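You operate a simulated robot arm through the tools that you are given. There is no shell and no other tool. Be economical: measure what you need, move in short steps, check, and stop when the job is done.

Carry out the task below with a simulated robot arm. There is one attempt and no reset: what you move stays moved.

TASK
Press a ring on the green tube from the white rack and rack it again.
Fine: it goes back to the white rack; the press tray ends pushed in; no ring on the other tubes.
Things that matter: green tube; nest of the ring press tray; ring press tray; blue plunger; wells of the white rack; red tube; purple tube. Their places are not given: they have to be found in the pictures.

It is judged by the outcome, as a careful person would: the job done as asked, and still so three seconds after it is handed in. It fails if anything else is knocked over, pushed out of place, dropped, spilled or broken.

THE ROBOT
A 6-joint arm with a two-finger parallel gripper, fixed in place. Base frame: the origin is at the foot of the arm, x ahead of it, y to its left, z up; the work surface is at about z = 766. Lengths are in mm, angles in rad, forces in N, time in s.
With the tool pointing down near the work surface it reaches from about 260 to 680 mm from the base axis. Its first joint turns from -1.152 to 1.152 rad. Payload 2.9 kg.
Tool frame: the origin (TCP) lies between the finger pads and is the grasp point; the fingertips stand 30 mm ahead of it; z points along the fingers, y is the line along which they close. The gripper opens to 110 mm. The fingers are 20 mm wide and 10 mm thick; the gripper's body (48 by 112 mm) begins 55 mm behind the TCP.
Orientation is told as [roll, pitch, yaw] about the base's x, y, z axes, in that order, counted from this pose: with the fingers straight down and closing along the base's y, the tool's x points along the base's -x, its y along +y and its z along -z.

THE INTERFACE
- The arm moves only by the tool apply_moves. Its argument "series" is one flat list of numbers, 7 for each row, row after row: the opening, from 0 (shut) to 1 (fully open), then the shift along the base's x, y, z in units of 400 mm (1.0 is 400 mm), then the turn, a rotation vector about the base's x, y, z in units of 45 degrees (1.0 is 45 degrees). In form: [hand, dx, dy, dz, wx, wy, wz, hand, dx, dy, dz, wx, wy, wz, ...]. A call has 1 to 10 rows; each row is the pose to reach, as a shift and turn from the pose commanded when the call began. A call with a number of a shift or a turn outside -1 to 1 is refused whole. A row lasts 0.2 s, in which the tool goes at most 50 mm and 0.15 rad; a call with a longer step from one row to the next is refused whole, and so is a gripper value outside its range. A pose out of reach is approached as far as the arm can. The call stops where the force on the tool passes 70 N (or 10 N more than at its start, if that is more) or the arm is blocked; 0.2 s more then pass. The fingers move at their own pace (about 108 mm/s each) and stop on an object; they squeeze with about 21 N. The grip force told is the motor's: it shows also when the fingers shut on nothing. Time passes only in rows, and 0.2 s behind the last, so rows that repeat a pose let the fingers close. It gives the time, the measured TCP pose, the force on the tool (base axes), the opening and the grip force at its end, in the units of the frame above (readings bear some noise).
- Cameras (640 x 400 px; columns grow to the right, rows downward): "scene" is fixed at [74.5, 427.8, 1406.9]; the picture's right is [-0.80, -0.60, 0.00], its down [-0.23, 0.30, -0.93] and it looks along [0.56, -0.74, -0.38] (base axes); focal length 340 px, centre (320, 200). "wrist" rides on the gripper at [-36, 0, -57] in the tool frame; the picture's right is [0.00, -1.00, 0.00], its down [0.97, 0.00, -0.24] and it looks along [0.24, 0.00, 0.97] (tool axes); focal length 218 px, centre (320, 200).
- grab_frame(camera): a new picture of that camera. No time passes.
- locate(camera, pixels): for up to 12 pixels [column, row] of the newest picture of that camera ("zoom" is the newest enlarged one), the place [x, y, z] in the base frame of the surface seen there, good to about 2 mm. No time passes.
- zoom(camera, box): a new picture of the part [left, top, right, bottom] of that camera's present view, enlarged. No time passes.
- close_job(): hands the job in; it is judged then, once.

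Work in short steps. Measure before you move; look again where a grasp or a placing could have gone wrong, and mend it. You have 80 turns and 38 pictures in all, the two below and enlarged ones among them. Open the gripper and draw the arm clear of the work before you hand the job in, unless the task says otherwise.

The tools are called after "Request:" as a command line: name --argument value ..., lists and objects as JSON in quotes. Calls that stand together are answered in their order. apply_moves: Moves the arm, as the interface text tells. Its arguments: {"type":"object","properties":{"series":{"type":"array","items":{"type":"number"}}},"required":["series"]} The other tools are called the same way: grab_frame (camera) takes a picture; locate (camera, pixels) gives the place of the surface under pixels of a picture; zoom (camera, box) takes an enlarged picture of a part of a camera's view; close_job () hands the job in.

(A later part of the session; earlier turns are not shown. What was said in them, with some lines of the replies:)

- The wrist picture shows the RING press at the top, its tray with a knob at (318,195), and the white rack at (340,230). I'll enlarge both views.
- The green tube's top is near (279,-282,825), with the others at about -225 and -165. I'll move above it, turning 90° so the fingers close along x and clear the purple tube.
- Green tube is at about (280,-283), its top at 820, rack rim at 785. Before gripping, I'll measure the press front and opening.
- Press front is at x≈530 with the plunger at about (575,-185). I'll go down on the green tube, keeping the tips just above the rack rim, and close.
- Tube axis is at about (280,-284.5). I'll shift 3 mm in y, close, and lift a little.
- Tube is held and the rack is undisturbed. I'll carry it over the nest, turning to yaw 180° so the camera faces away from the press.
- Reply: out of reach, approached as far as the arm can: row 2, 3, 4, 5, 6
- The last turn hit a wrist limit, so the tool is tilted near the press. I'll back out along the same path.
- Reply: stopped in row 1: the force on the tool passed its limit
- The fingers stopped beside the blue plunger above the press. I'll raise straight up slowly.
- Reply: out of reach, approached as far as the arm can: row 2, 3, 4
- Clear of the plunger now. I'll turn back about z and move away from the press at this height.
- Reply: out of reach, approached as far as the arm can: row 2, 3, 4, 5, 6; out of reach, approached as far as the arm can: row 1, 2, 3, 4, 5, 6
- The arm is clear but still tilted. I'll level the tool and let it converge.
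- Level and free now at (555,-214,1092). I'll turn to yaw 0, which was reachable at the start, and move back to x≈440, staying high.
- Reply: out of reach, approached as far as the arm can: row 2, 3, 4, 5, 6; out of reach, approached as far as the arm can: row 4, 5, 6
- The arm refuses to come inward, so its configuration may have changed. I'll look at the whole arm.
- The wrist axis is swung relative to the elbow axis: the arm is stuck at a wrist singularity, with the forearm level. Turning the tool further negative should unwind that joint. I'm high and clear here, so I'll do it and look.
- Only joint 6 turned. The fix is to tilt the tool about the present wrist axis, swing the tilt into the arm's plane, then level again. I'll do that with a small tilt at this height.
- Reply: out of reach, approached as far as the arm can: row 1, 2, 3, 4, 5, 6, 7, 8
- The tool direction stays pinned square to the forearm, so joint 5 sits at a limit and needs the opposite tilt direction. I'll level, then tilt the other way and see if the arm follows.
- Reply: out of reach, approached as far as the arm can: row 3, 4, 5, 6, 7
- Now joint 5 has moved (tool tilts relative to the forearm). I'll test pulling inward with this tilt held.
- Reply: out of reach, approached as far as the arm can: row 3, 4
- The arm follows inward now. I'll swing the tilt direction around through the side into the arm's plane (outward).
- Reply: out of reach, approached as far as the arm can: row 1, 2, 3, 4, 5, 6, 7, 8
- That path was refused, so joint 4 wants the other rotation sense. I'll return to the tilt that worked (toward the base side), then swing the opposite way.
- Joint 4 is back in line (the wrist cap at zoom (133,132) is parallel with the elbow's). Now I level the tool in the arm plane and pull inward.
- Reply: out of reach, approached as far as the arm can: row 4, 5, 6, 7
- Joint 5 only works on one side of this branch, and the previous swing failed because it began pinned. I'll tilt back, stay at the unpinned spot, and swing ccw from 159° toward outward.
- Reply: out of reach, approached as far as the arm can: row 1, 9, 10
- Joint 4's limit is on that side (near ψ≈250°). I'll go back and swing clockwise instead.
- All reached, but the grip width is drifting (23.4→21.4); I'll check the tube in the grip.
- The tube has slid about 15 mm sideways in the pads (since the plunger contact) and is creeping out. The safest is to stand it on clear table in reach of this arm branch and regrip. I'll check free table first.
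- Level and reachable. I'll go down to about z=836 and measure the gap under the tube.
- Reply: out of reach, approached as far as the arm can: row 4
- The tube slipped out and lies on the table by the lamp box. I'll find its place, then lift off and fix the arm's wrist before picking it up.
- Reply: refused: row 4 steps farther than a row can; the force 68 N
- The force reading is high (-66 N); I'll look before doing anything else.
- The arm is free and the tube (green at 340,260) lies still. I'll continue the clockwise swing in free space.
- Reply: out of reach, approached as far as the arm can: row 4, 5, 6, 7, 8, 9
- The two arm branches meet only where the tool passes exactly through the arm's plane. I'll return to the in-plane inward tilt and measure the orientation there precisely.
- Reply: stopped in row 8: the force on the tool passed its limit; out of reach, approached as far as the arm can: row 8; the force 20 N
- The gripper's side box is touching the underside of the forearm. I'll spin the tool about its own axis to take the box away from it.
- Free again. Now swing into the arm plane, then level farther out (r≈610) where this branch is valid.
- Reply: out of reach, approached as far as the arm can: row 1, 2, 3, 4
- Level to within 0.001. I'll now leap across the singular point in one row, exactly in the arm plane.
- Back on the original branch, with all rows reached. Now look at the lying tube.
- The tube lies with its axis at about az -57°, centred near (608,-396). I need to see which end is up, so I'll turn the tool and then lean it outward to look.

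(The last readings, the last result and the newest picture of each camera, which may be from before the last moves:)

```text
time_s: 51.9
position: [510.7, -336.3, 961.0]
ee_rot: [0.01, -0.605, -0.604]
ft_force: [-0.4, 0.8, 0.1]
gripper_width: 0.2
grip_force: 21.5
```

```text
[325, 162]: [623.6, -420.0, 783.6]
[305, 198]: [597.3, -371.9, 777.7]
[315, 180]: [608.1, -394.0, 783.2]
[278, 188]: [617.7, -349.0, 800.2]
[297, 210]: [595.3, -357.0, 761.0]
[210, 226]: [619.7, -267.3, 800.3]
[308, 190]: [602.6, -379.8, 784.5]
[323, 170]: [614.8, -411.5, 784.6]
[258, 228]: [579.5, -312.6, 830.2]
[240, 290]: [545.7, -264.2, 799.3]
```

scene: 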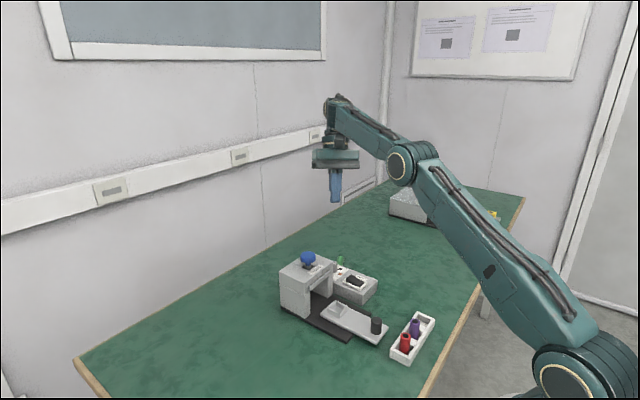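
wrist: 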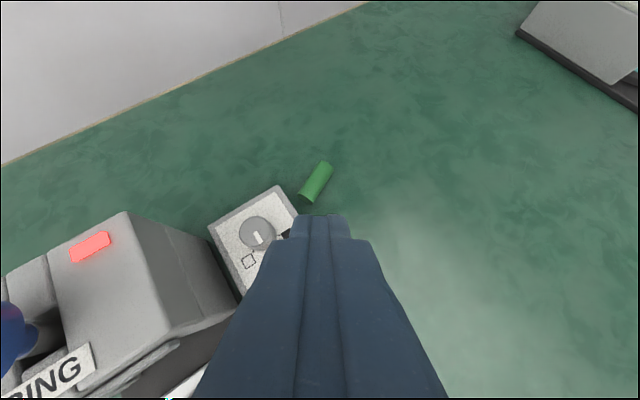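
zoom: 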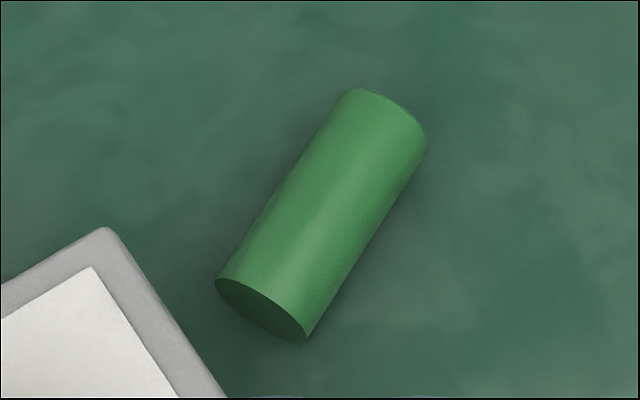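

The wrist zoom shows the solid closed end (bottom) toward the lamp box at (597,-372); the top is at (624,-420). I'll grasp it from above with a small outward lean, then stand it up by regrasping on open table. First I turn and go above it.

Request:
apply_moves --series '[0.2, 0, 0, 0, 0, 0, -0.147, 0.4, 0, 0, 0, 0, 0, -0.294, 0.5, 0, 0, 0, 0, 0, -0.44, 0.5, 0, 0, 0, 0, 0, -0.587]'

Request:
apply_moves --series '[0.5, 0.061, -0.036, -0.057, 0.071, 0.04, 0, 0.5, 0.122, -0.072, -0.114, 0.142, 0.08, 0, 0.5, 0.184, -0.107, -0.17, 0.213, 0.12, 0, 0.5, 0.245, -0.143, -0.2275, 0.284, 0.158, 0]'

```text
time_s: 52.9
position: [508.1, -336.8, 961.1]
ee_rot: [0.01, -0.601, -1.068]
ft_force: [-0.5, -0.5, 0.4]
gripper_width: 55.1
grip_force: 0.1
```

```text
time_s: 53.9
position: [608.1, -396.1, 870.4]
ee_rot: [0.007, -0.345, -1.066]
ft_force: [0.8, 0.0, 0.0]
gripper_width: 54.9
grip_force: 0.0
```

Reached. I'll go down, then close gently.

Request:
apply_moves --series '[0.5, 0, 0.003, -0.07, 0, 0, 0, 0.5, 0, 0.003, -0.13, 0, 0, 0, 0.5, 0, 0.003, -0.176, 0, 0, 0, 0.5, 0, 0.003, -0.176, 0, 0, 0]'

Request:
grab_frame --camera "wrist"

```text
time_s: 54.9
position: [607.1, -393.6, 799.2]
ee_rot: [0.01, -0.348, -1.064]
ft_force: [0.2, 0.5, -0.9]
gripper_width: 54.9
grip_force: 0.1
```

```text
6 pictures are left
```

wrist: 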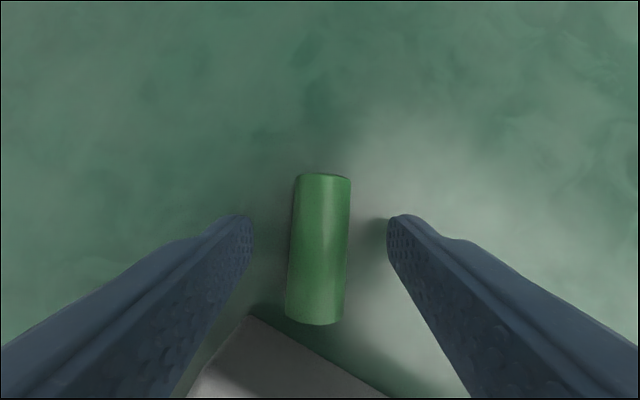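

The tube lies well aligned between the fingers. I'll close and lift straight.

Request:
apply_moves --series '[0, 0, 0, 0, 0, 0, 0, 0, 0, 0, 0, 0, 0, 0, 0, 0, 0, 0, 0, 0, 0, 0, 0, 0, 0.05, 0, 0, 0, 0, 0, 0, 0.12, 0, 0, 0, 0, -0.06, 0.03, 0.2, 0, 0, 0, 0, -0.14, 0.06, 0.27, 0, 0, 0]'

```text
time_s: 56.5
position: [551.6, -368.7, 907.3]
ee_rot: [0.01, -0.347, -1.065]
ft_force: [-0.1, -0.2, -0.9]
gripper_width: 23.0
grip_force: 21.2
```

Held (23.0 mm). I'll carry it to open table near (370,-400), turning it tangential to the arm.

Request:
apply_moves --series '[0, -0.04, -0.01, 0, 0, 0, 0.151, 0, -0.08, -0.02, 0, 0, 0, 0.302, 0, -0.12, -0.03, 0, 0, 0, 0.453, 0, -0.16, -0.04, 0, 0, 0, 0.605, 0, -0.2, -0.05, 0, 0, 0, 0.756]'

Request:
apply_moves --series '[0, -0.05, -0.005, 0, 0, 0, 0.151, 0, -0.1, -0.01, 0, 0, 0, 0.302, 0, -0.15, -0.015, 0, 0, 0, 0.453, 0, -0.2, -0.02, 0, 0, 0, 0.605, 0, -0.25, -0.025, 0, 0, 0, 0.756]'

Request:
apply_moves --series '[0, 0, 0, 0, 0, 0, 0.151, 0, 0, 0, 0, 0, 0, 0.302, 0, 0, 0, 0, 0, 0, 0.453, 0, 0, 0, 0, 0, 0, 0.605, 0, 0, 0, 0, 0, 0, 0.756]'

```text
time_s: 57.7
position: [469.9, -389.2, 908.2]
ee_rot: [0.008, -0.348, -0.469]
ft_force: [0.2, 0.3, -0.3]
gripper_width: 22.9
grip_force: 21.3
```

```text
time_s: 58.9
position: [370.9, -398.3, 907.7]
ee_rot: [0.008, -0.346, 0.124]
ft_force: [0.6, -0.1, -0.6]
gripper_width: 23.0
grip_force: 20.2
```

```text
time_s: 60.1
position: [371.4, -397.8, 907.7]
ee_rot: [0.009, -0.347, 0.72]
ft_force: [0.5, 0.8, -0.3]
gripper_width: 22.9
grip_force: 20.8
```

Lower to the same height as at the pick, release, and back off upward.

Request:
apply_moves --series '[0, 0, 0, -0.1, 0, 0, 0, 0, 0, 0, -0.2, 0, 0, 0, 0, 0, 0, -0.25, 0, 0, 0, 0, 0, 0, -0.268, 0, 0, 0, 0, 0, 0, -0.269, 0, 0, 0]'

Request:
apply_moves --series '[0.5, 0, 0, 0, 0, 0, 0, 0.5, 0, 0, 0, 0, 0, 0, 0.5, 0, 0, 0.08, 0, 0, 0, 0.5, 0, 0, 0.18, 0, 0, 0]'

Request:
grab_frame --camera "wrist"

```text
time_s: 61.3
position: [370.5, -398.6, 799.2]
ee_rot: [0.01, -0.348, 0.719]
ft_force: [-3.3, 3.3, 9.9]
gripper_width: 23.0
grip_force: 21.1
```

```text
time_s: 62.3
position: [370.8, -399.1, 872.1]
ee_rot: [0.008, -0.347, 0.717]
ft_force: [1.2, 0.5, 0.0]
gripper_width: 55.2
grip_force: 0.1
```

```text
5 pictures are left
```

wrist: 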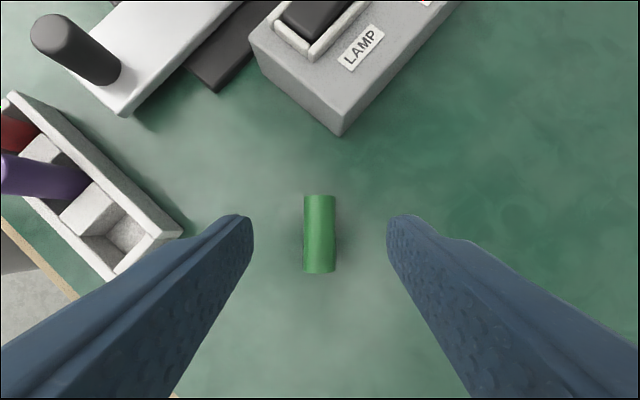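

Request:
locate --camera "wrist" --pixels '[[320, 197], [319, 268], [320, 230], [306, 230], [334, 230], [150, 232], [113, 272], [340, 134], [135, 225]]'

```text
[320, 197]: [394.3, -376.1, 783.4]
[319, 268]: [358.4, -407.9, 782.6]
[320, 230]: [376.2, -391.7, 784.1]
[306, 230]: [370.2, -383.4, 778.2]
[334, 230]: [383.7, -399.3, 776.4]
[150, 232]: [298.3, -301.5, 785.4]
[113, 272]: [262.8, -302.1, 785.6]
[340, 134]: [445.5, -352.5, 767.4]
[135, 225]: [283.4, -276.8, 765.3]
```

Tube lies with bottom (358,-408), top (394,-376). I'll lean the tool the other way (30° away from the top) to regrasp it, so a 90° turn will stand it up.

Request:
apply_moves --series '[0.5, 0.0075, 0.007, 0, -0.104, 0.119, 0, 0.5, 0.015, 0.014, 0, -0.209, 0.238, 0, 0.5, 0.0225, 0.021, 0, -0.313, 0.357, 0, 0.5, 0.03, 0.028, 0, -0.418, 0.475, 0, 0.5, 0.0375, 0.035, 0, -0.522, 0.594, 0, 0.5, 0.045, 0.042, 0, -0.627, 0.713, 0, 0.5, 0.0525, 0.05, 0, -0.731, 0.832, 0, 0.5, 0.0525, 0.05, 0, -0.731, 0.832, 0]'

```text
time_s: 64.1
position: [392.3, -378.0, 872.3]
ee_rot: [0.006, 0.523, 0.715]
ft_force: [-0.3, 0.4, -0.3]
gripper_width: 55.1
grip_force: 0.1
```

Request:
apply_moves --series '[0.5, 0, 0, -0.07, 0, 0, 0, 0.5, 0, 0, -0.14, 0, 0, 0, 0.5, 0, 0, -0.1825, 0, 0, 0, 0.5, 0, 0, -0.1825, 0, 0, 0, 0, 0, 0, -0.1825, 0, 0, 0, 0, 0, 0, -0.1825, 0, 0, 0, 0, 0, 0, -0.1825, 0, 0, 0]'

Request:
apply_moves --series '[0, 0, 0, 0.04, 0, 0, 0, 0, 0, 0, 0.1, 0, 0, 0, 0, 0, 0, 0.2, 0, 0, 0, 0, 0, 0, 0.3, 0, 0, 0]'

```text
time_s: 65.7
position: [390.9, -378.3, 798.0]
ee_rot: [0.005, 0.524, 0.715]
ft_force: [-0.7, 0.3, 0.5]
gripper_width: 22.9
grip_force: 21.1
```

```text
time_s: 66.7
position: [390.7, -378.0, 918.5]
ee_rot: [0.004, 0.526, 0.716]
ft_force: [0.4, 0.2, -1.1]
gripper_width: 23.2
grip_force: 21.0
```

Held. I'll turn it upright in two halves, with a turn about vertical between, so the final lean suits the nest.

Request:
apply_moves --series '[0, 0, 0, 0, 0.094, -0.108, 0, 0, 0, 0, 0, 0.187, -0.216, 0, 0, 0, 0, 0, 0.281, -0.324, 0, 0, 0, 0, 0, 0.375, -0.431, 0, 0, 0, 0, 0, 0.469, -0.539, 0, 0, 0, 0, 0, 0.562, -0.647, 0, 0, 0, 0, 0, 0.656, -0.755, 0]'

Request:
apply_moves --series '[0, 0.006, 0.036, 0.01, 0, 0, -0.1365, 0, 0.012, 0.072, 0.02, 0, 0, -0.273, 0, 0.018, 0.107, 0.03, 0, 0, -0.4095, 0, 0.024, 0.143, 0.04, 0, 0, -0.546, 0, 0.03, 0.179, 0.05, 0, 0, -0.6825, 0, 0.036, 0.214, 0.06, 0, 0, -0.819, 0, 0.04, 0.25, 0.07, 0, 0, -0.9555]'

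Request:
apply_moves --series '[0, 0.006, 0.036, 0, 0, 0, -0.1365, 0, 0.012, 0.072, 0, 0, 0, -0.273, 0, 0.018, 0.107, 0, 0, 0, -0.4095, 0, 0.024, 0.143, 0, 0, 0, -0.546, 0, 0.03, 0.179, 0, 0, 0, -0.6825, 0, 0.036, 0.214, 0, 0, 0, -0.819, 0, 0.04, 0.25, 0, 0, 0, -0.9555]'

Request:
apply_moves --series '[0, 0, 0, 0, -0.101, -0.101, 0, 0, 0, 0, 0, -0.202, -0.202, 0, 0, 0, 0, 0, -0.303, -0.303, 0, 0, 0, 0, 0, -0.404, -0.404, 0, 0, 0, 0, 0, -0.505, -0.505, 0, 0, 0, 0, 0, -0.606, -0.606, 0, 0, 0, 0, 0, -0.707, -0.707, 0]'

```text
time_s: 68.3
position: [393.2, -378.9, 920.3]
ee_rot: [0.006, -0.266, 0.716]
ft_force: [0.1, -0.3, -0.6]
gripper_width: 23.2
grip_force: 21.2
```

```text
time_s: 69.9
position: [407.4, -278.0, 946.4]
ee_rot: [0.004, -0.262, -0.035]
ft_force: [-0.3, 0.7, -0.1]
gripper_width: 22.9
grip_force: 20.7
```

```text
time_s: 71.5
position: [425.5, -177.7, 945.3]
ee_rot: [0.006, -0.261, -0.788]
ft_force: [-0.1, 0.0, -0.8]
gripper_width: 23.1
grip_force: 20.5
```

```text
time_s: 73.1
position: [424.1, -177.2, 948.3]
ee_rot: [0.006, -1.048, -0.786]
ft_force: [1.0, 0.3, 0.0]
gripper_width: 23.1
grip_force: 21.2
```

The tube should be upright now; I'll check it against the nest.

Request:
zoom --camera "scene" --box '[290, 210, 410, 340]'

```text
3.08 times, centred on (350, 275) of scene
```

zoom: 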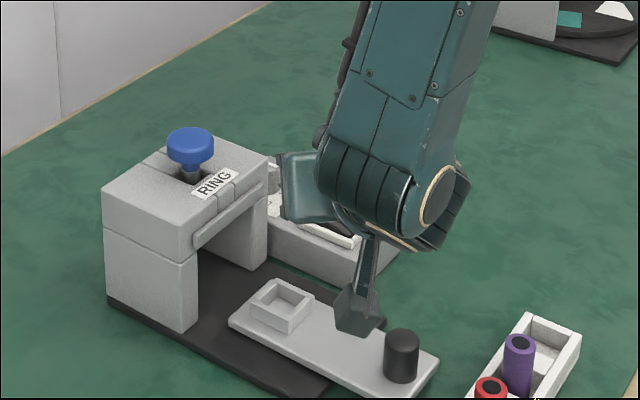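

Request:
locate --camera "zoom" --pixels '[[251, 302], [275, 281], [312, 297], [286, 317], [263, 291], [294, 288], [300, 308], [268, 311], [281, 298], [278, 305], [350, 310], [370, 330]]'

Request:
locate --camera "wrist" --pixels '[[320, 230]]'

```text
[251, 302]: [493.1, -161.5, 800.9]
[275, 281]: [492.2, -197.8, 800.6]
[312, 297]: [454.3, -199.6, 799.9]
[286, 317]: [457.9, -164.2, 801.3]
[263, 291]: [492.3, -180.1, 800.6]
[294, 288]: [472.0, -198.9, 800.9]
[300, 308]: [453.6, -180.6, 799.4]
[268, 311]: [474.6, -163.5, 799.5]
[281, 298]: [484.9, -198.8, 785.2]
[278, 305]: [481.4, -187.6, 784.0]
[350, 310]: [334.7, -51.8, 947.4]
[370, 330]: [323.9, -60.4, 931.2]
```

```text
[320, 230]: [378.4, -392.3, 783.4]
```

Request:
grab_frame --camera "wrist"

```text
3 pictures are left
```

wrist: 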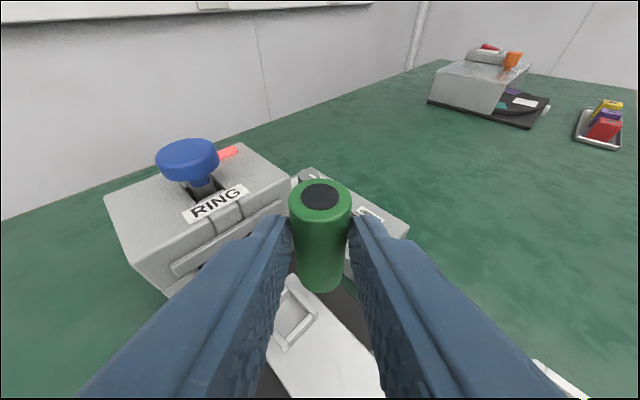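

Request:
locate --camera "wrist" --pixels '[[320, 181], [320, 213], [291, 203], [350, 203], [320, 288], [320, 250], [303, 280], [338, 280], [305, 215], [336, 215]]'

```text
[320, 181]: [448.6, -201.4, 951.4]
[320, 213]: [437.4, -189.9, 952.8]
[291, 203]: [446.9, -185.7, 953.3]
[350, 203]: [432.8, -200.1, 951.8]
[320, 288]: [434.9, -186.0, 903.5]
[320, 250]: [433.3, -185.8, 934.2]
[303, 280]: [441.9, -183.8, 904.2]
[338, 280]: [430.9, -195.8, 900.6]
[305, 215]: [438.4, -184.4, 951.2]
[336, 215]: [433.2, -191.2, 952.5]
```

The tube is upright: axis at (440.5,-193), bottom z≈902. Nest centre is (473,-182.5) with floor ≈784. I'll move over and lower in stages.

Request:
apply_moves --series '[0, 0.04, 0.013, 0, 0, 0, 0, 0, 0.081, 0.027, -0.05, 0, 0, 0, 0, 0.081, 0.027, -0.12, 0, 0, 0, 0, 0.081, 0.027, -0.19, 0, 0, 0, 0, 0.081, 0.027, -0.23, 0, 0, 0, 0, 0.081, 0.027, -0.23, 0, 0, 0]'

Request:
apply_moves --series '[0, 0, 0, -0.02, 0, 0, 0, 0, 0, 0, -0.035, 0, 0, 0, 0, 0, 0, -0.045, 0, 0, 0]'

```text
time_s: 74.5
position: [456.4, -167.7, 855.2]
ee_rot: [0.006, -1.048, -0.786]
ft_force: [0.1, 0.5, 0.3]
gripper_width: 22.9
grip_force: 20.9
```

```text
time_s: 75.3
position: [456.5, -166.6, 837.0]
ee_rot: [0.006, -1.049, -0.785]
ft_force: [0.0, 0.1, -0.4]
gripper_width: 23.1
grip_force: 21.2
```

No contact, and the bottom is ~9 mm below the rim, so it is in the nest. Continue down in small steps.

Request:
apply_moves --series '[0, 0, 0, -0.006, 0, 0, 0, 0, 0, 0, -0.012, 0, 0, 0, 0, 0, 0, -0.012, 0, 0, 0]'

```text
time_s: 76.1
position: [457.2, -168.4, 832.0]
ee_rot: [0.004, -1.047, -0.785]
ft_force: [-0.2, 0.5, -0.2]
gripper_width: 23.1
grip_force: 21.2
```

Request:
apply_moves --series '[0, 0, 0, -0.004, 0, 0, 0, 0, 0, 0, -0.008, 0, 0, 0]'

```text
time_s: 76.7
position: [457.1, -167.4, 830.6]
ee_rot: [0.006, -1.053, -0.785]
ft_force: [1.8, 0.1, 13.5]
gripper_width: 23.4
grip_force: 21.1
```

Bottomed (13 N). Release and withdraw along the tool axis.

Request:
apply_moves --series '[0.36, 0, 0, 0.002, 0, 0, 0, 0.36, 0, 0, 0.002, 0, 0, 0, 0.36, -0.046, 0.046, 0.0375, 0, 0, 0, 0.36, -0.092, 0.092, 0.075, 0, 0, 0, 0.36, -0.14, 0.14, 0.12, 0, 0, 0, 0.36, -0.19, 0.19, 0.2, 0, 0, 0]'

Request:
locate --camera "wrist" --pixels '[[320, 200]]'

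```text
time_s: 78.1
position: [379.7, -91.8, 909.7]
ee_rot: [0.005, -1.048, -0.786]
ft_force: [0.2, -0.3, -0.4]
gripper_width: 39.5
grip_force: 0.1
```

```text
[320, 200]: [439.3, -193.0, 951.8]
```

Released. Now level the tool and bring it above the tray knob (360,-183), yaw 0.

Request:
apply_moves --series '[0.4, -0.006, -0.028, 0.01, 0.118, 0.118, 0, 0.45, -0.012, -0.057, 0.02, 0.236, 0.236, 0, 0.45, -0.018, -0.085, 0.03, 0.353, 0.353, 0, 0.45, -0.025, -0.114, 0.04, 0.471, 0.471, 0, 0.45, -0.031, -0.142, 0.05, 0.589, 0.589, 0, 0.45, -0.037, -0.171, 0.06, 0.707, 0.707, 0, 0.45, -0.043, -0.2, 0.06, 0.825, 0.825, 0, 0.45, -0.05, -0.228, 0.06, 0.943, 0.943, 0]'

Request:
apply_moves --series '[0.45, 0, 0, 0, 0, 0, 0.167, 0.45, 0, 0, 0, 0, 0, 0.334, 0.45, 0, 0, 0, 0, 0, 0.5, 0.45, 0, 0, 0, 0, 0, 0.667, 0.45, 0, 0, 0, 0, 0, 0.834, 0.45, 0, 0, 0, 0, 0, 1, 0.45, 0, 0, 0, 0, 0, 1]'

Request:
grab_frame --camera "wrist"

```text
time_s: 79.9
position: [360.3, -183.4, 933.2]
ee_rot: [0.005, 0.001, -0.784]
ft_force: [0.5, 0.6, -0.2]
gripper_width: 49.2
grip_force: 0.0
```

```text
time_s: 81.5
position: [360.6, -183.4, 932.3]
ee_rot: [0.005, -0.001, 0.0]
ft_force: [-0.6, 0.2, 0.0]
gripper_width: 49.6
grip_force: 0.1
```

```text
2 pictures are left
```

wrist: 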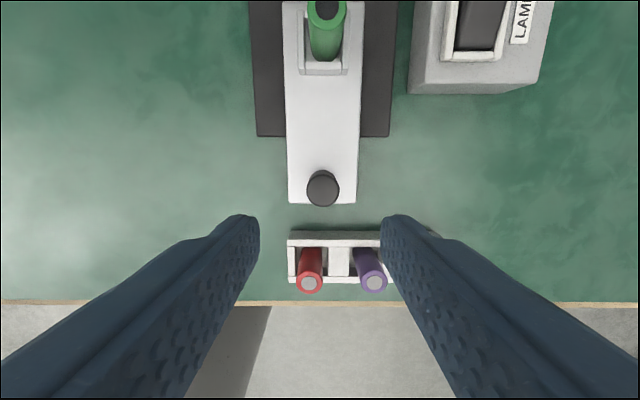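

Request:
locate --camera "wrist" --pixels '[[322, 180], [322, 172], [322, 195], [308, 183], [337, 183], [325, 8], [310, 20], [343, 20], [325, 55], [302, 66], [345, 66], [289, 200]]'

```text
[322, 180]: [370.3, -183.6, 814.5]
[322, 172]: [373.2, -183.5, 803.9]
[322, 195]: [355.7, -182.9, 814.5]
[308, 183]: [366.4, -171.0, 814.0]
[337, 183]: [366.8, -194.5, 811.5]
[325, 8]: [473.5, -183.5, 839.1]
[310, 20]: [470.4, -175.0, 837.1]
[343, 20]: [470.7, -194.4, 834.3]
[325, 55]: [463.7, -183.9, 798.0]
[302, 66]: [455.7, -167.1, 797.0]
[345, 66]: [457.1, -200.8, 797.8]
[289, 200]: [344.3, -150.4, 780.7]
```

The tube stands in the nest at (473,-184). I grip the knob (363,-183) and push the tray in, slowing at the end.

Request:
apply_moves --series '[0.45, 0.006, 0, -0.09, 0, 0, 0, 0.45, 0.006, 0, -0.18, 0, 0, 0, 0.45, 0.006, 0, -0.26, 0, 0, 0, 0.45, 0.006, 0, -0.291, 0, 0, 0, 0.45, 0.006, 0, -0.291, 0, 0, 0, 0, 0.006, 0, -0.291, 0, 0, 0, 0, 0.006, 0, -0.291, 0, 0, 0]'

Request:
apply_moves --series '[0, 0.02, 0, 0, 0, 0, 0, 0, 0.06, 0, 0, 0, 0, 0, 0, 0.1, 0, 0, 0, 0, 0, 0, 0.14, 0, 0, 0, 0, 0, 0, 0.18, 0, 0, 0, 0, 0, 0, 0.21, 0, 0, 0, 0, 0, 0, 0.23, 0, 0, 0, 0, 0, 0, 0.235, 0, 0, 0, 0, 0, 0, 0.235, 0, 0, 0, 0, 0]'

```text
time_s: 83.1
position: [360.2, -184.1, 816.5]
ee_rot: [0.0, -0.001, -0.005]
ft_force: [-0.2, -27.8, -10.6]
gripper_width: 27.5
grip_force: 44.6
```

```text
time_s: 85.1
position: [456.9, -185.0, 816.6]
ee_rot: [-0.001, 0.001, -0.005]
ft_force: [1.3, -26.5, -11.1]
gripper_width: 27.4
grip_force: 45.5
```

Request:
apply_moves --series '[0, 0.008, 0, 0, 0, 0, 0, 0, 0.014, 0, 0, 0, 0, 0, 0, 0.018, 0, 0, 0, 0, 0, 0, 0.022, 0, 0, 0, 0, 0, 0, 0.026, 0, 0, 0, 0, 0, 0, 0.03, 0, 0, 0, 0, 0]'

```text
time_s: 86.5
position: [464.1, -185.3, 815.3]
ee_rot: [0.001, 0.009, -0.007]
ft_force: [-29.8, -15.4, 0.9]
gripper_width: 27.6
grip_force: 45.3
```

The tray is against its stop (-30 N, travel ≈103 mm). Release, rise, and move over the plunger with fingers shut and a slight outward lean.

Request:
apply_moves --series '[0, -0.012, 0, 0, 0, 0, 0, 0.45, -0.012, 0, 0, 0, 0, 0, 0.45, -0.012, 0, 0.02, 0, 0, 0, 0.45, -0.012, 0, 0.12, 0, 0, 0, 0.3, -0.012, 0, 0.24, 0, 0, 0, 0, -0.012, 0, 0.36, 0, 0, 0, 0, -0.012, 0, 0.45, 0, -0.1, 0, 0, 0.08, 0, 0.45, 0, -0.2, 0, 0, 0.17, 0, 0.45, 0, -0.318, 0, 0, 0.2525, -0.003, 0.45, 0, -0.318, 0]'

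Request:
zoom --camera "scene" --box '[260, 200, 400, 340]'

```text
time_s: 88.7
position: [569.3, -184.9, 996.0]
ee_rot: [0.006, -0.251, 0.001]
ft_force: [0.5, 0.3, -0.5]
gripper_width: 0.0
grip_force: 21.0
```

```text
2.86 times, centred on (330, 270) of scene
```

zoom: 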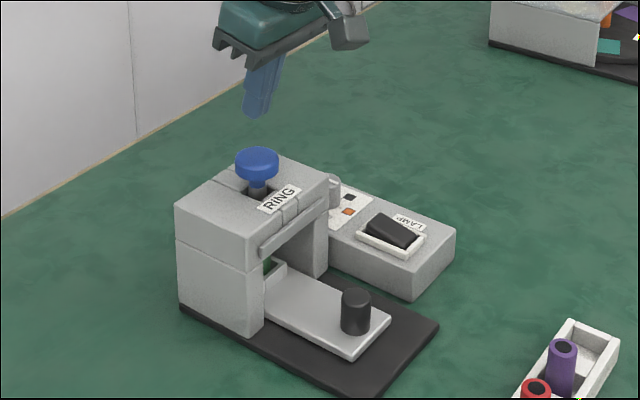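

Tray and tube are in, and the fingers are above the plunger. Press down gradually.

Request:
apply_moves --series '[0, 0, 0, -0.07, 0, 0, 0, 0, 0, 0, -0.09, 0, 0, 0, 0, 0, 0, -0.1, 0, 0, 0, 0, 0, 0, -0.11, 0, 0, 0, 0, 0, 0, -0.12, 0, 0, 0, 0, 0, 0, -0.13, 0, 0, 0, 0, 0, 0, -0.14, 0, 0, 0, 0, 0, 0, -0.15, 0, 0, 0, 0, 0, 0, -0.16, 0, 0, 0, 0, 0, 0, -0.17, 0, 0, 0]'

```text
time_s: 90.9
position: [569.9, -184.9, 937.1]
ee_rot: [0.0, -0.266, 0.003]
ft_force: [-24.5, 11.2, 63.5]
gripper_width: 0.0
grip_force: 21.1
```

63 N at about 19 mm of travel. One slightly firmer push, then lift off.

Request:
apply_moves --series '[0, 0, 0, -0.004, 0, 0, 0, 0, 0, 0, -0.008, 0, 0, 0, 0, 0, 0, -0.008, 0, 0, 0]'

Request:
apply_moves --series '[0, 0, 0, 0.06, 0, 0, 0, 0, 0, 0, 0.16, 0, 0, 0, 0, -0.09, 0, 0.16, 0, 0.15, 0, 0.2, -0.18, 0, 0.16, 0, 0.3, 0, 0.45, -0.265, 0.003, 0.1, 0, 0.318, 0, 0.45, -0.265, 0.003, 0.0, 0, 0.318, 0, 0.45, -0.265, 0.003, -0.1, 0, 0.318, 0]'

```text
time_s: 91.5
position: [573.4, -184.5, 939.4]
ee_rot: [-0.004, -0.27, 0.004]
ft_force: [-2.5, 1.7, 12.2]
gripper_width: 0.1
grip_force: 21.1
stopped in row 2: the force on the tool passed its limit (the readings are from after the stop); the commanded pose is now the measured one
```

```text
time_s: 93.1
position: [467.6, -181.9, 896.8]
ee_rot: [0.001, -0.016, 0.003]
ft_force: [0.3, 0.6, -0.7]
gripper_width: 49.4
grip_force: 0.1
```

Now at the knob: lower, grip, pull the tray back out by 102 mm.

Request:
apply_moves --series '[0.45, -0.005, -0.009, -0.08, 0, 0.02, 0, 0.45, -0.005, -0.009, -0.16, 0, 0.02, 0, 0.45, -0.005, -0.009, -0.201, 0, 0.02, 0, 0.45, -0.005, -0.009, -0.201, 0, 0.02, 0, 0, -0.005, -0.009, -0.201, 0, 0.02, 0, 0, -0.005, -0.009, -0.201, 0, 0.02, 0, 0, -0.005, -0.009, -0.201, 0, 0.02, 0]'

Request:
apply_moves --series '[0, -0.02, 0, 0, 0, 0, 0, 0, -0.06, 0, 0, 0, 0, 0, 0, -0.1, 0, 0, 0, 0, 0, 0, -0.14, 0, 0, 0, 0, 0, 0, -0.18, 0, 0, 0, 0, 0, 0, -0.22, 0, 0, 0, 0, 0, 0, -0.24, 0, 0, 0, 0, 0, 0, -0.25, 0, 0, 0, 0, 0, 0, -0.255, 0, 0, 0, 0, 0, 0, -0.255, 0, 0, 0, 0, 0]'

```text
time_s: 94.7
position: [463.4, -184.9, 817.6]
ee_rot: [0.002, 0.0, 0.007]
ft_force: [0.2, 13.5, -1.9]
gripper_width: 27.3
grip_force: 45.3
```

```text
time_s: 96.9
position: [362.5, -185.4, 815.4]
ee_rot: [0.006, -0.007, 0.007]
ft_force: [12.6, 27.3, 15.6]
gripper_width: 27.4
grip_force: 45.3
```

Tray is out. Release, rise, and use the last picture to check the ring and the tube's place.

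Request:
apply_moves --series '[0.45, 0, 0, 0, 0, 0, 0, 0.45, 0, 0, 0, 0, 0, 0, 0.45, 0, 0, 0.1, 0, 0, 0, 0.45, 0, 0, 0.2, 0, 0, 0, 0.45, 0.05, 0, 0.29, 0, 0, 0, 0.45, 0.1425, 0, 0.29, 0, 0, 0, 0.45, 0.1425, 0, 0.29, 0, 0, 0]'

Request:
grab_frame --camera "wrist"

```text
time_s: 98.5
position: [419.7, -189.1, 932.6]
ee_rot: [0.0, -0.001, 0.004]
ft_force: [-0.8, -0.5, 0.7]
gripper_width: 49.3
grip_force: 0.1
```

```text
0 pictures are left
```

wrist: 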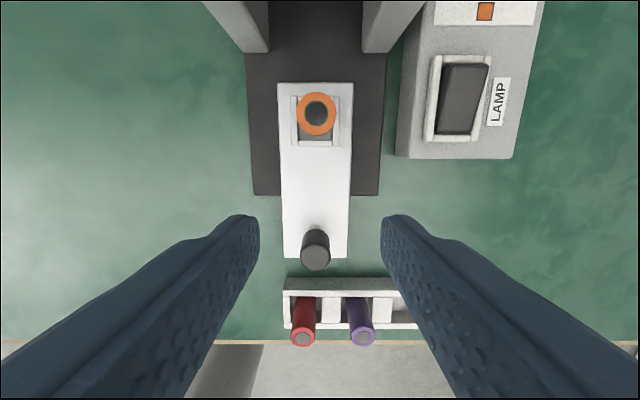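

An orange ring is on the tube at (317,113). I'll locate the ring, the nest and the rack's empty well.

Request:
locate --camera "wrist" --pixels '[[317, 96], [317, 130], [298, 113], [336, 113], [317, 138], [294, 130], [338, 130], [285, 285], [400, 322], [380, 310], [330, 310], [317, 101]]'

```text
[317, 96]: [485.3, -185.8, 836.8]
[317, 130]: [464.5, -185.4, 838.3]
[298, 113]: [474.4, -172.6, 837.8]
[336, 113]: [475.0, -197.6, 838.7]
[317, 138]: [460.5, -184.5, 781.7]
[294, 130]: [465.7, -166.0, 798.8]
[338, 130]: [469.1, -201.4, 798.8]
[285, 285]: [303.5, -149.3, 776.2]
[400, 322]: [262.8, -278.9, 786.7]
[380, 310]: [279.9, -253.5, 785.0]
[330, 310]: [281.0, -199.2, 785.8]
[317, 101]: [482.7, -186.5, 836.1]
```

Ring centre is (475,-185), top 838. I'll grip slightly on its near side (TCP x=471) to stay clear of the press, then lift.

Request:
apply_moves --series '[0.45, 0.064, 0.005, 0, 0, 0, 0, 0.45, 0.128, 0.009, 0, 0, 0, 0, 0.45, 0.128, 0.009, -0.08, 0, 0, 0, 0.45, 0.128, 0.009, -0.15, 0, 0, 0, 0.45, 0.128, 0.009, -0.2, 0, 0, 0, 0.45, 0.128, 0.009, -0.2165, 0, 0, 0, 0, 0.128, 0.009, -0.2165, 0, 0, 0, 0, 0.128, 0.009, -0.2165, 0, 0, 0, 0, 0.128, 0.009, -0.2165, 0, 0, 0]'

```text
time_s: 100.5
position: [471.1, -183.6, 847.0]
ee_rot: [-0.002, 0.0, 0.003]
ft_force: [-0.1, -0.2, -0.3]
gripper_width: 23.3
grip_force: 20.6
```

Tube gripped (23.3 mm). Lift and carry over the empty well.

Request:
apply_moves --series '[0, 0, 0, 0.03, 0, 0, 0, 0, 0, 0, 0.1, 0, 0, 0, 0, 0, 0, 0.18, 0, 0, 0, 0, 0, 0, 0.22, 0, 0, 0, 0, -0.08, -0.04, 0.22, 0, 0, 0, 0, -0.17, -0.09, 0.22, 0, 0, 0, 0, -0.26, -0.14, 0.22, 0, 0, 0, 0, -0.35, -0.19, 0.22, 0, 0, 0, 0, -0.43, -0.23, 0.22, 0, 0, 0, 0, -0.4875, -0.25, 0.22, 0, 0, 0]'

Request:
apply_moves --series '[0, 0, 0, 0, 0, 0, 0]'

```text
time_s: 102.7
position: [274.6, -285.5, 933.5]
ee_rot: [0.001, -0.001, 0.005]
ft_force: [0.2, 0.2, -0.8]
gripper_width: 23.3
grip_force: 21.2
```

```text
time_s: 103.1
position: [275.7, -285.3, 933.5]
ee_rot: [0.0, -0.001, 0.004]
ft_force: [0.2, -0.2, -1.0]
gripper_width: 23.1
grip_force: 21.4
```

Well placed. Lower to just above seating, then creep down.

Request:
apply_moves --series '[0, 0, 0, -0.08, 0, 0, 0, 0, 0, 0, -0.14, 0, 0, 0, 0, 0, 0, -0.18, 0, 0, 0, 0, 0, 0, -0.21, 0, 0, 0, 0, 0, 0, -0.235, 0, 0, 0, 0, 0, 0, -0.245, 0, 0, 0, 0, 0, 0, -0.25, 0, 0, 0]'

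```text
time_s: 104.7
position: [275.8, -284.0, 835.0]
ee_rot: [0.001, -0.002, 0.005]
ft_force: [-0.3, -0.9, -0.6]
gripper_width: 23.2
grip_force: 21.3
```

Request:
apply_moves --series '[0, 0, 0, -0.005, 0, 0, 0, 0, 0, 0, -0.009, 0, 0, 0, 0, 0, 0, -0.012, 0, 0, 0, 0, 0, 0, -0.015, 0, 0, 0]'

```text
time_s: 105.7
position: [276.1, -283.5, 828.9]
ee_rot: [-0.001, -0.002, 0.0]
ft_force: [-2.7, -0.1, 13.4]
gripper_width: 23.0
grip_force: 21.4
```

Seated (13 N at the expected height). Release, rise, then go grip the knob to push the tray in.

Request:
apply_moves --series '[0, 0, 0, 0.004, 0, 0, 0, 0.36, 0, 0, 0.004, 0, 0, 0, 0.36, 0, 0, 0.004, 0, 0, 0, 0.36, 0, 0, 0.06, 0, 0, 0, 0.36, 0, 0, 0.15, 0, 0, 0, 0.36, 0, 0, 0.25, 0, 0, 0, 0.45, 0.07, 0.08, 0.25, 0, 0, 0, 0.45, 0.145, 0.165, 0.25, 0, 0, 0, 0.45, 0.2175, 0.247, 0.25, 0, 0, 0, 0.45, 0.2175, 0.247, 0.25, 0, 0, 0]'

Request:
apply_moves --series '[0.45, 0, 0, -0.09, 0, 0, 0, 0.45, 0, 0, -0.18, 0, 0, 0, 0.45, 0, 0, -0.25, 0, 0, 0, 0.45, 0, 0, -0.281, 0, 0, 0, 0.45, 0, 0, -0.281, 0, 0, 0, 0, 0, 0, -0.281, 0, 0, 0, 0, 0, 0, -0.281, 0, 0, 0]'

Request:
apply_moves --series '[0, 0.02, 0, 0, 0, 0, 0, 0, 0.06, 0, 0, 0, 0, 0, 0, 0.1, 0, 0, 0, 0, 0, 0, 0.14, 0, 0, 0, 0, 0, 0, 0.18, 0, 0, 0, 0, 0, 0, 0.21, 0, 0, 0, 0, 0, 0, 0.23, 0, 0, 0, 0, 0, 0, 0.24, 0, 0, 0, 0, 0, 0, 0.246, 0, 0, 0, 0, 0, 0, 0.252, 0, 0, 0, 0, 0]'

```text
time_s: 107.9
position: [362.3, -185.8, 928.4]
ee_rot: [0.0, 0.001, -0.001]
ft_force: [0.3, -0.1, 0.5]
gripper_width: 49.3
grip_force: 0.0
```

```text
time_s: 109.5
position: [364.4, -185.4, 813.6]
ee_rot: [0.001, 0.0, 0.002]
ft_force: [0.0, 2.3, -5.2]
gripper_width: 27.5
grip_force: 45.5
```

```text
time_s: 111.7
position: [462.2, -185.2, 815.7]
ee_rot: [-0.001, -0.002, 0.002]
ft_force: [-4.1, -5.3, -9.9]
gripper_width: 27.4
grip_force: 45.1
5 turns are left
```

Almost in; a few more millimetres to the stop, then release and rise clear.

Request:
apply_moves --series '[0, 0.004, 0, 0, 0, 0, 0, 0, 0.008, 0, 0, 0, 0, 0, 0, 0.012, 0, 0, 0, 0, 0, 0, 0.014, 0, 0, 0, 0, 0]'

Request:
apply_moves --series '[0, -0.008, 0, 0, 0, 0, 0, 0.45, -0.008, 0, 0, 0, 0, 0, 0.45, -0.008, 0, 0, 0, 0, 0, 0.45, -0.008, 0, 0.08, 0, 0, 0, 0.45, -0.008, 0, 0.18, 0, 0, 0, 0.45, -0.008, 0, 0.28, 0, 0, 0, 0.45, -0.05, 0, 0.38, 0, 0, 0, 0.45, -0.05, 0, 0.48, 0, 0, 0]'

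```text
time_s: 112.7
position: [465.8, -184.5, 815.0]
ee_rot: [0.002, 0.008, 0.001]
ft_force: [-28.7, -1.4, 10.0]
gripper_width: 27.4
grip_force: 44.9
```

```text
time_s: 114.5
position: [451.4, -184.6, 1008.6]
ee_rot: [-0.001, 0.001, 0.003]
ft_force: [0.1, 0.3, -0.3]
gripper_width: 49.4
grip_force: 0.0
4 turns are left
```

The tray met its stop at -29 N, and the arm is clear with the gripper open. I'm handing in.

Request:
close_job

```text
The job is handed in.
```

The green tube has an orange ring on it and is back in its well in the white rack, the press tray is pushed in, and no ring went on the red or purple tube. Three caveats:

- **Tube dropped:** I dropped the green tube once. A wrist joint limit threw the arm off course and it bumped the press plunger, which loosened my grip. I picked the tube up from the table and stood it upright again, and I saw no damage.
- **Final state not pictured:** I had no pictures left, so the last racking and tray push are confirmed only by force and position readings.
- **Tray position:** the tray reached its stop, but may have come back about 1.5 mm as I let go of the knob.
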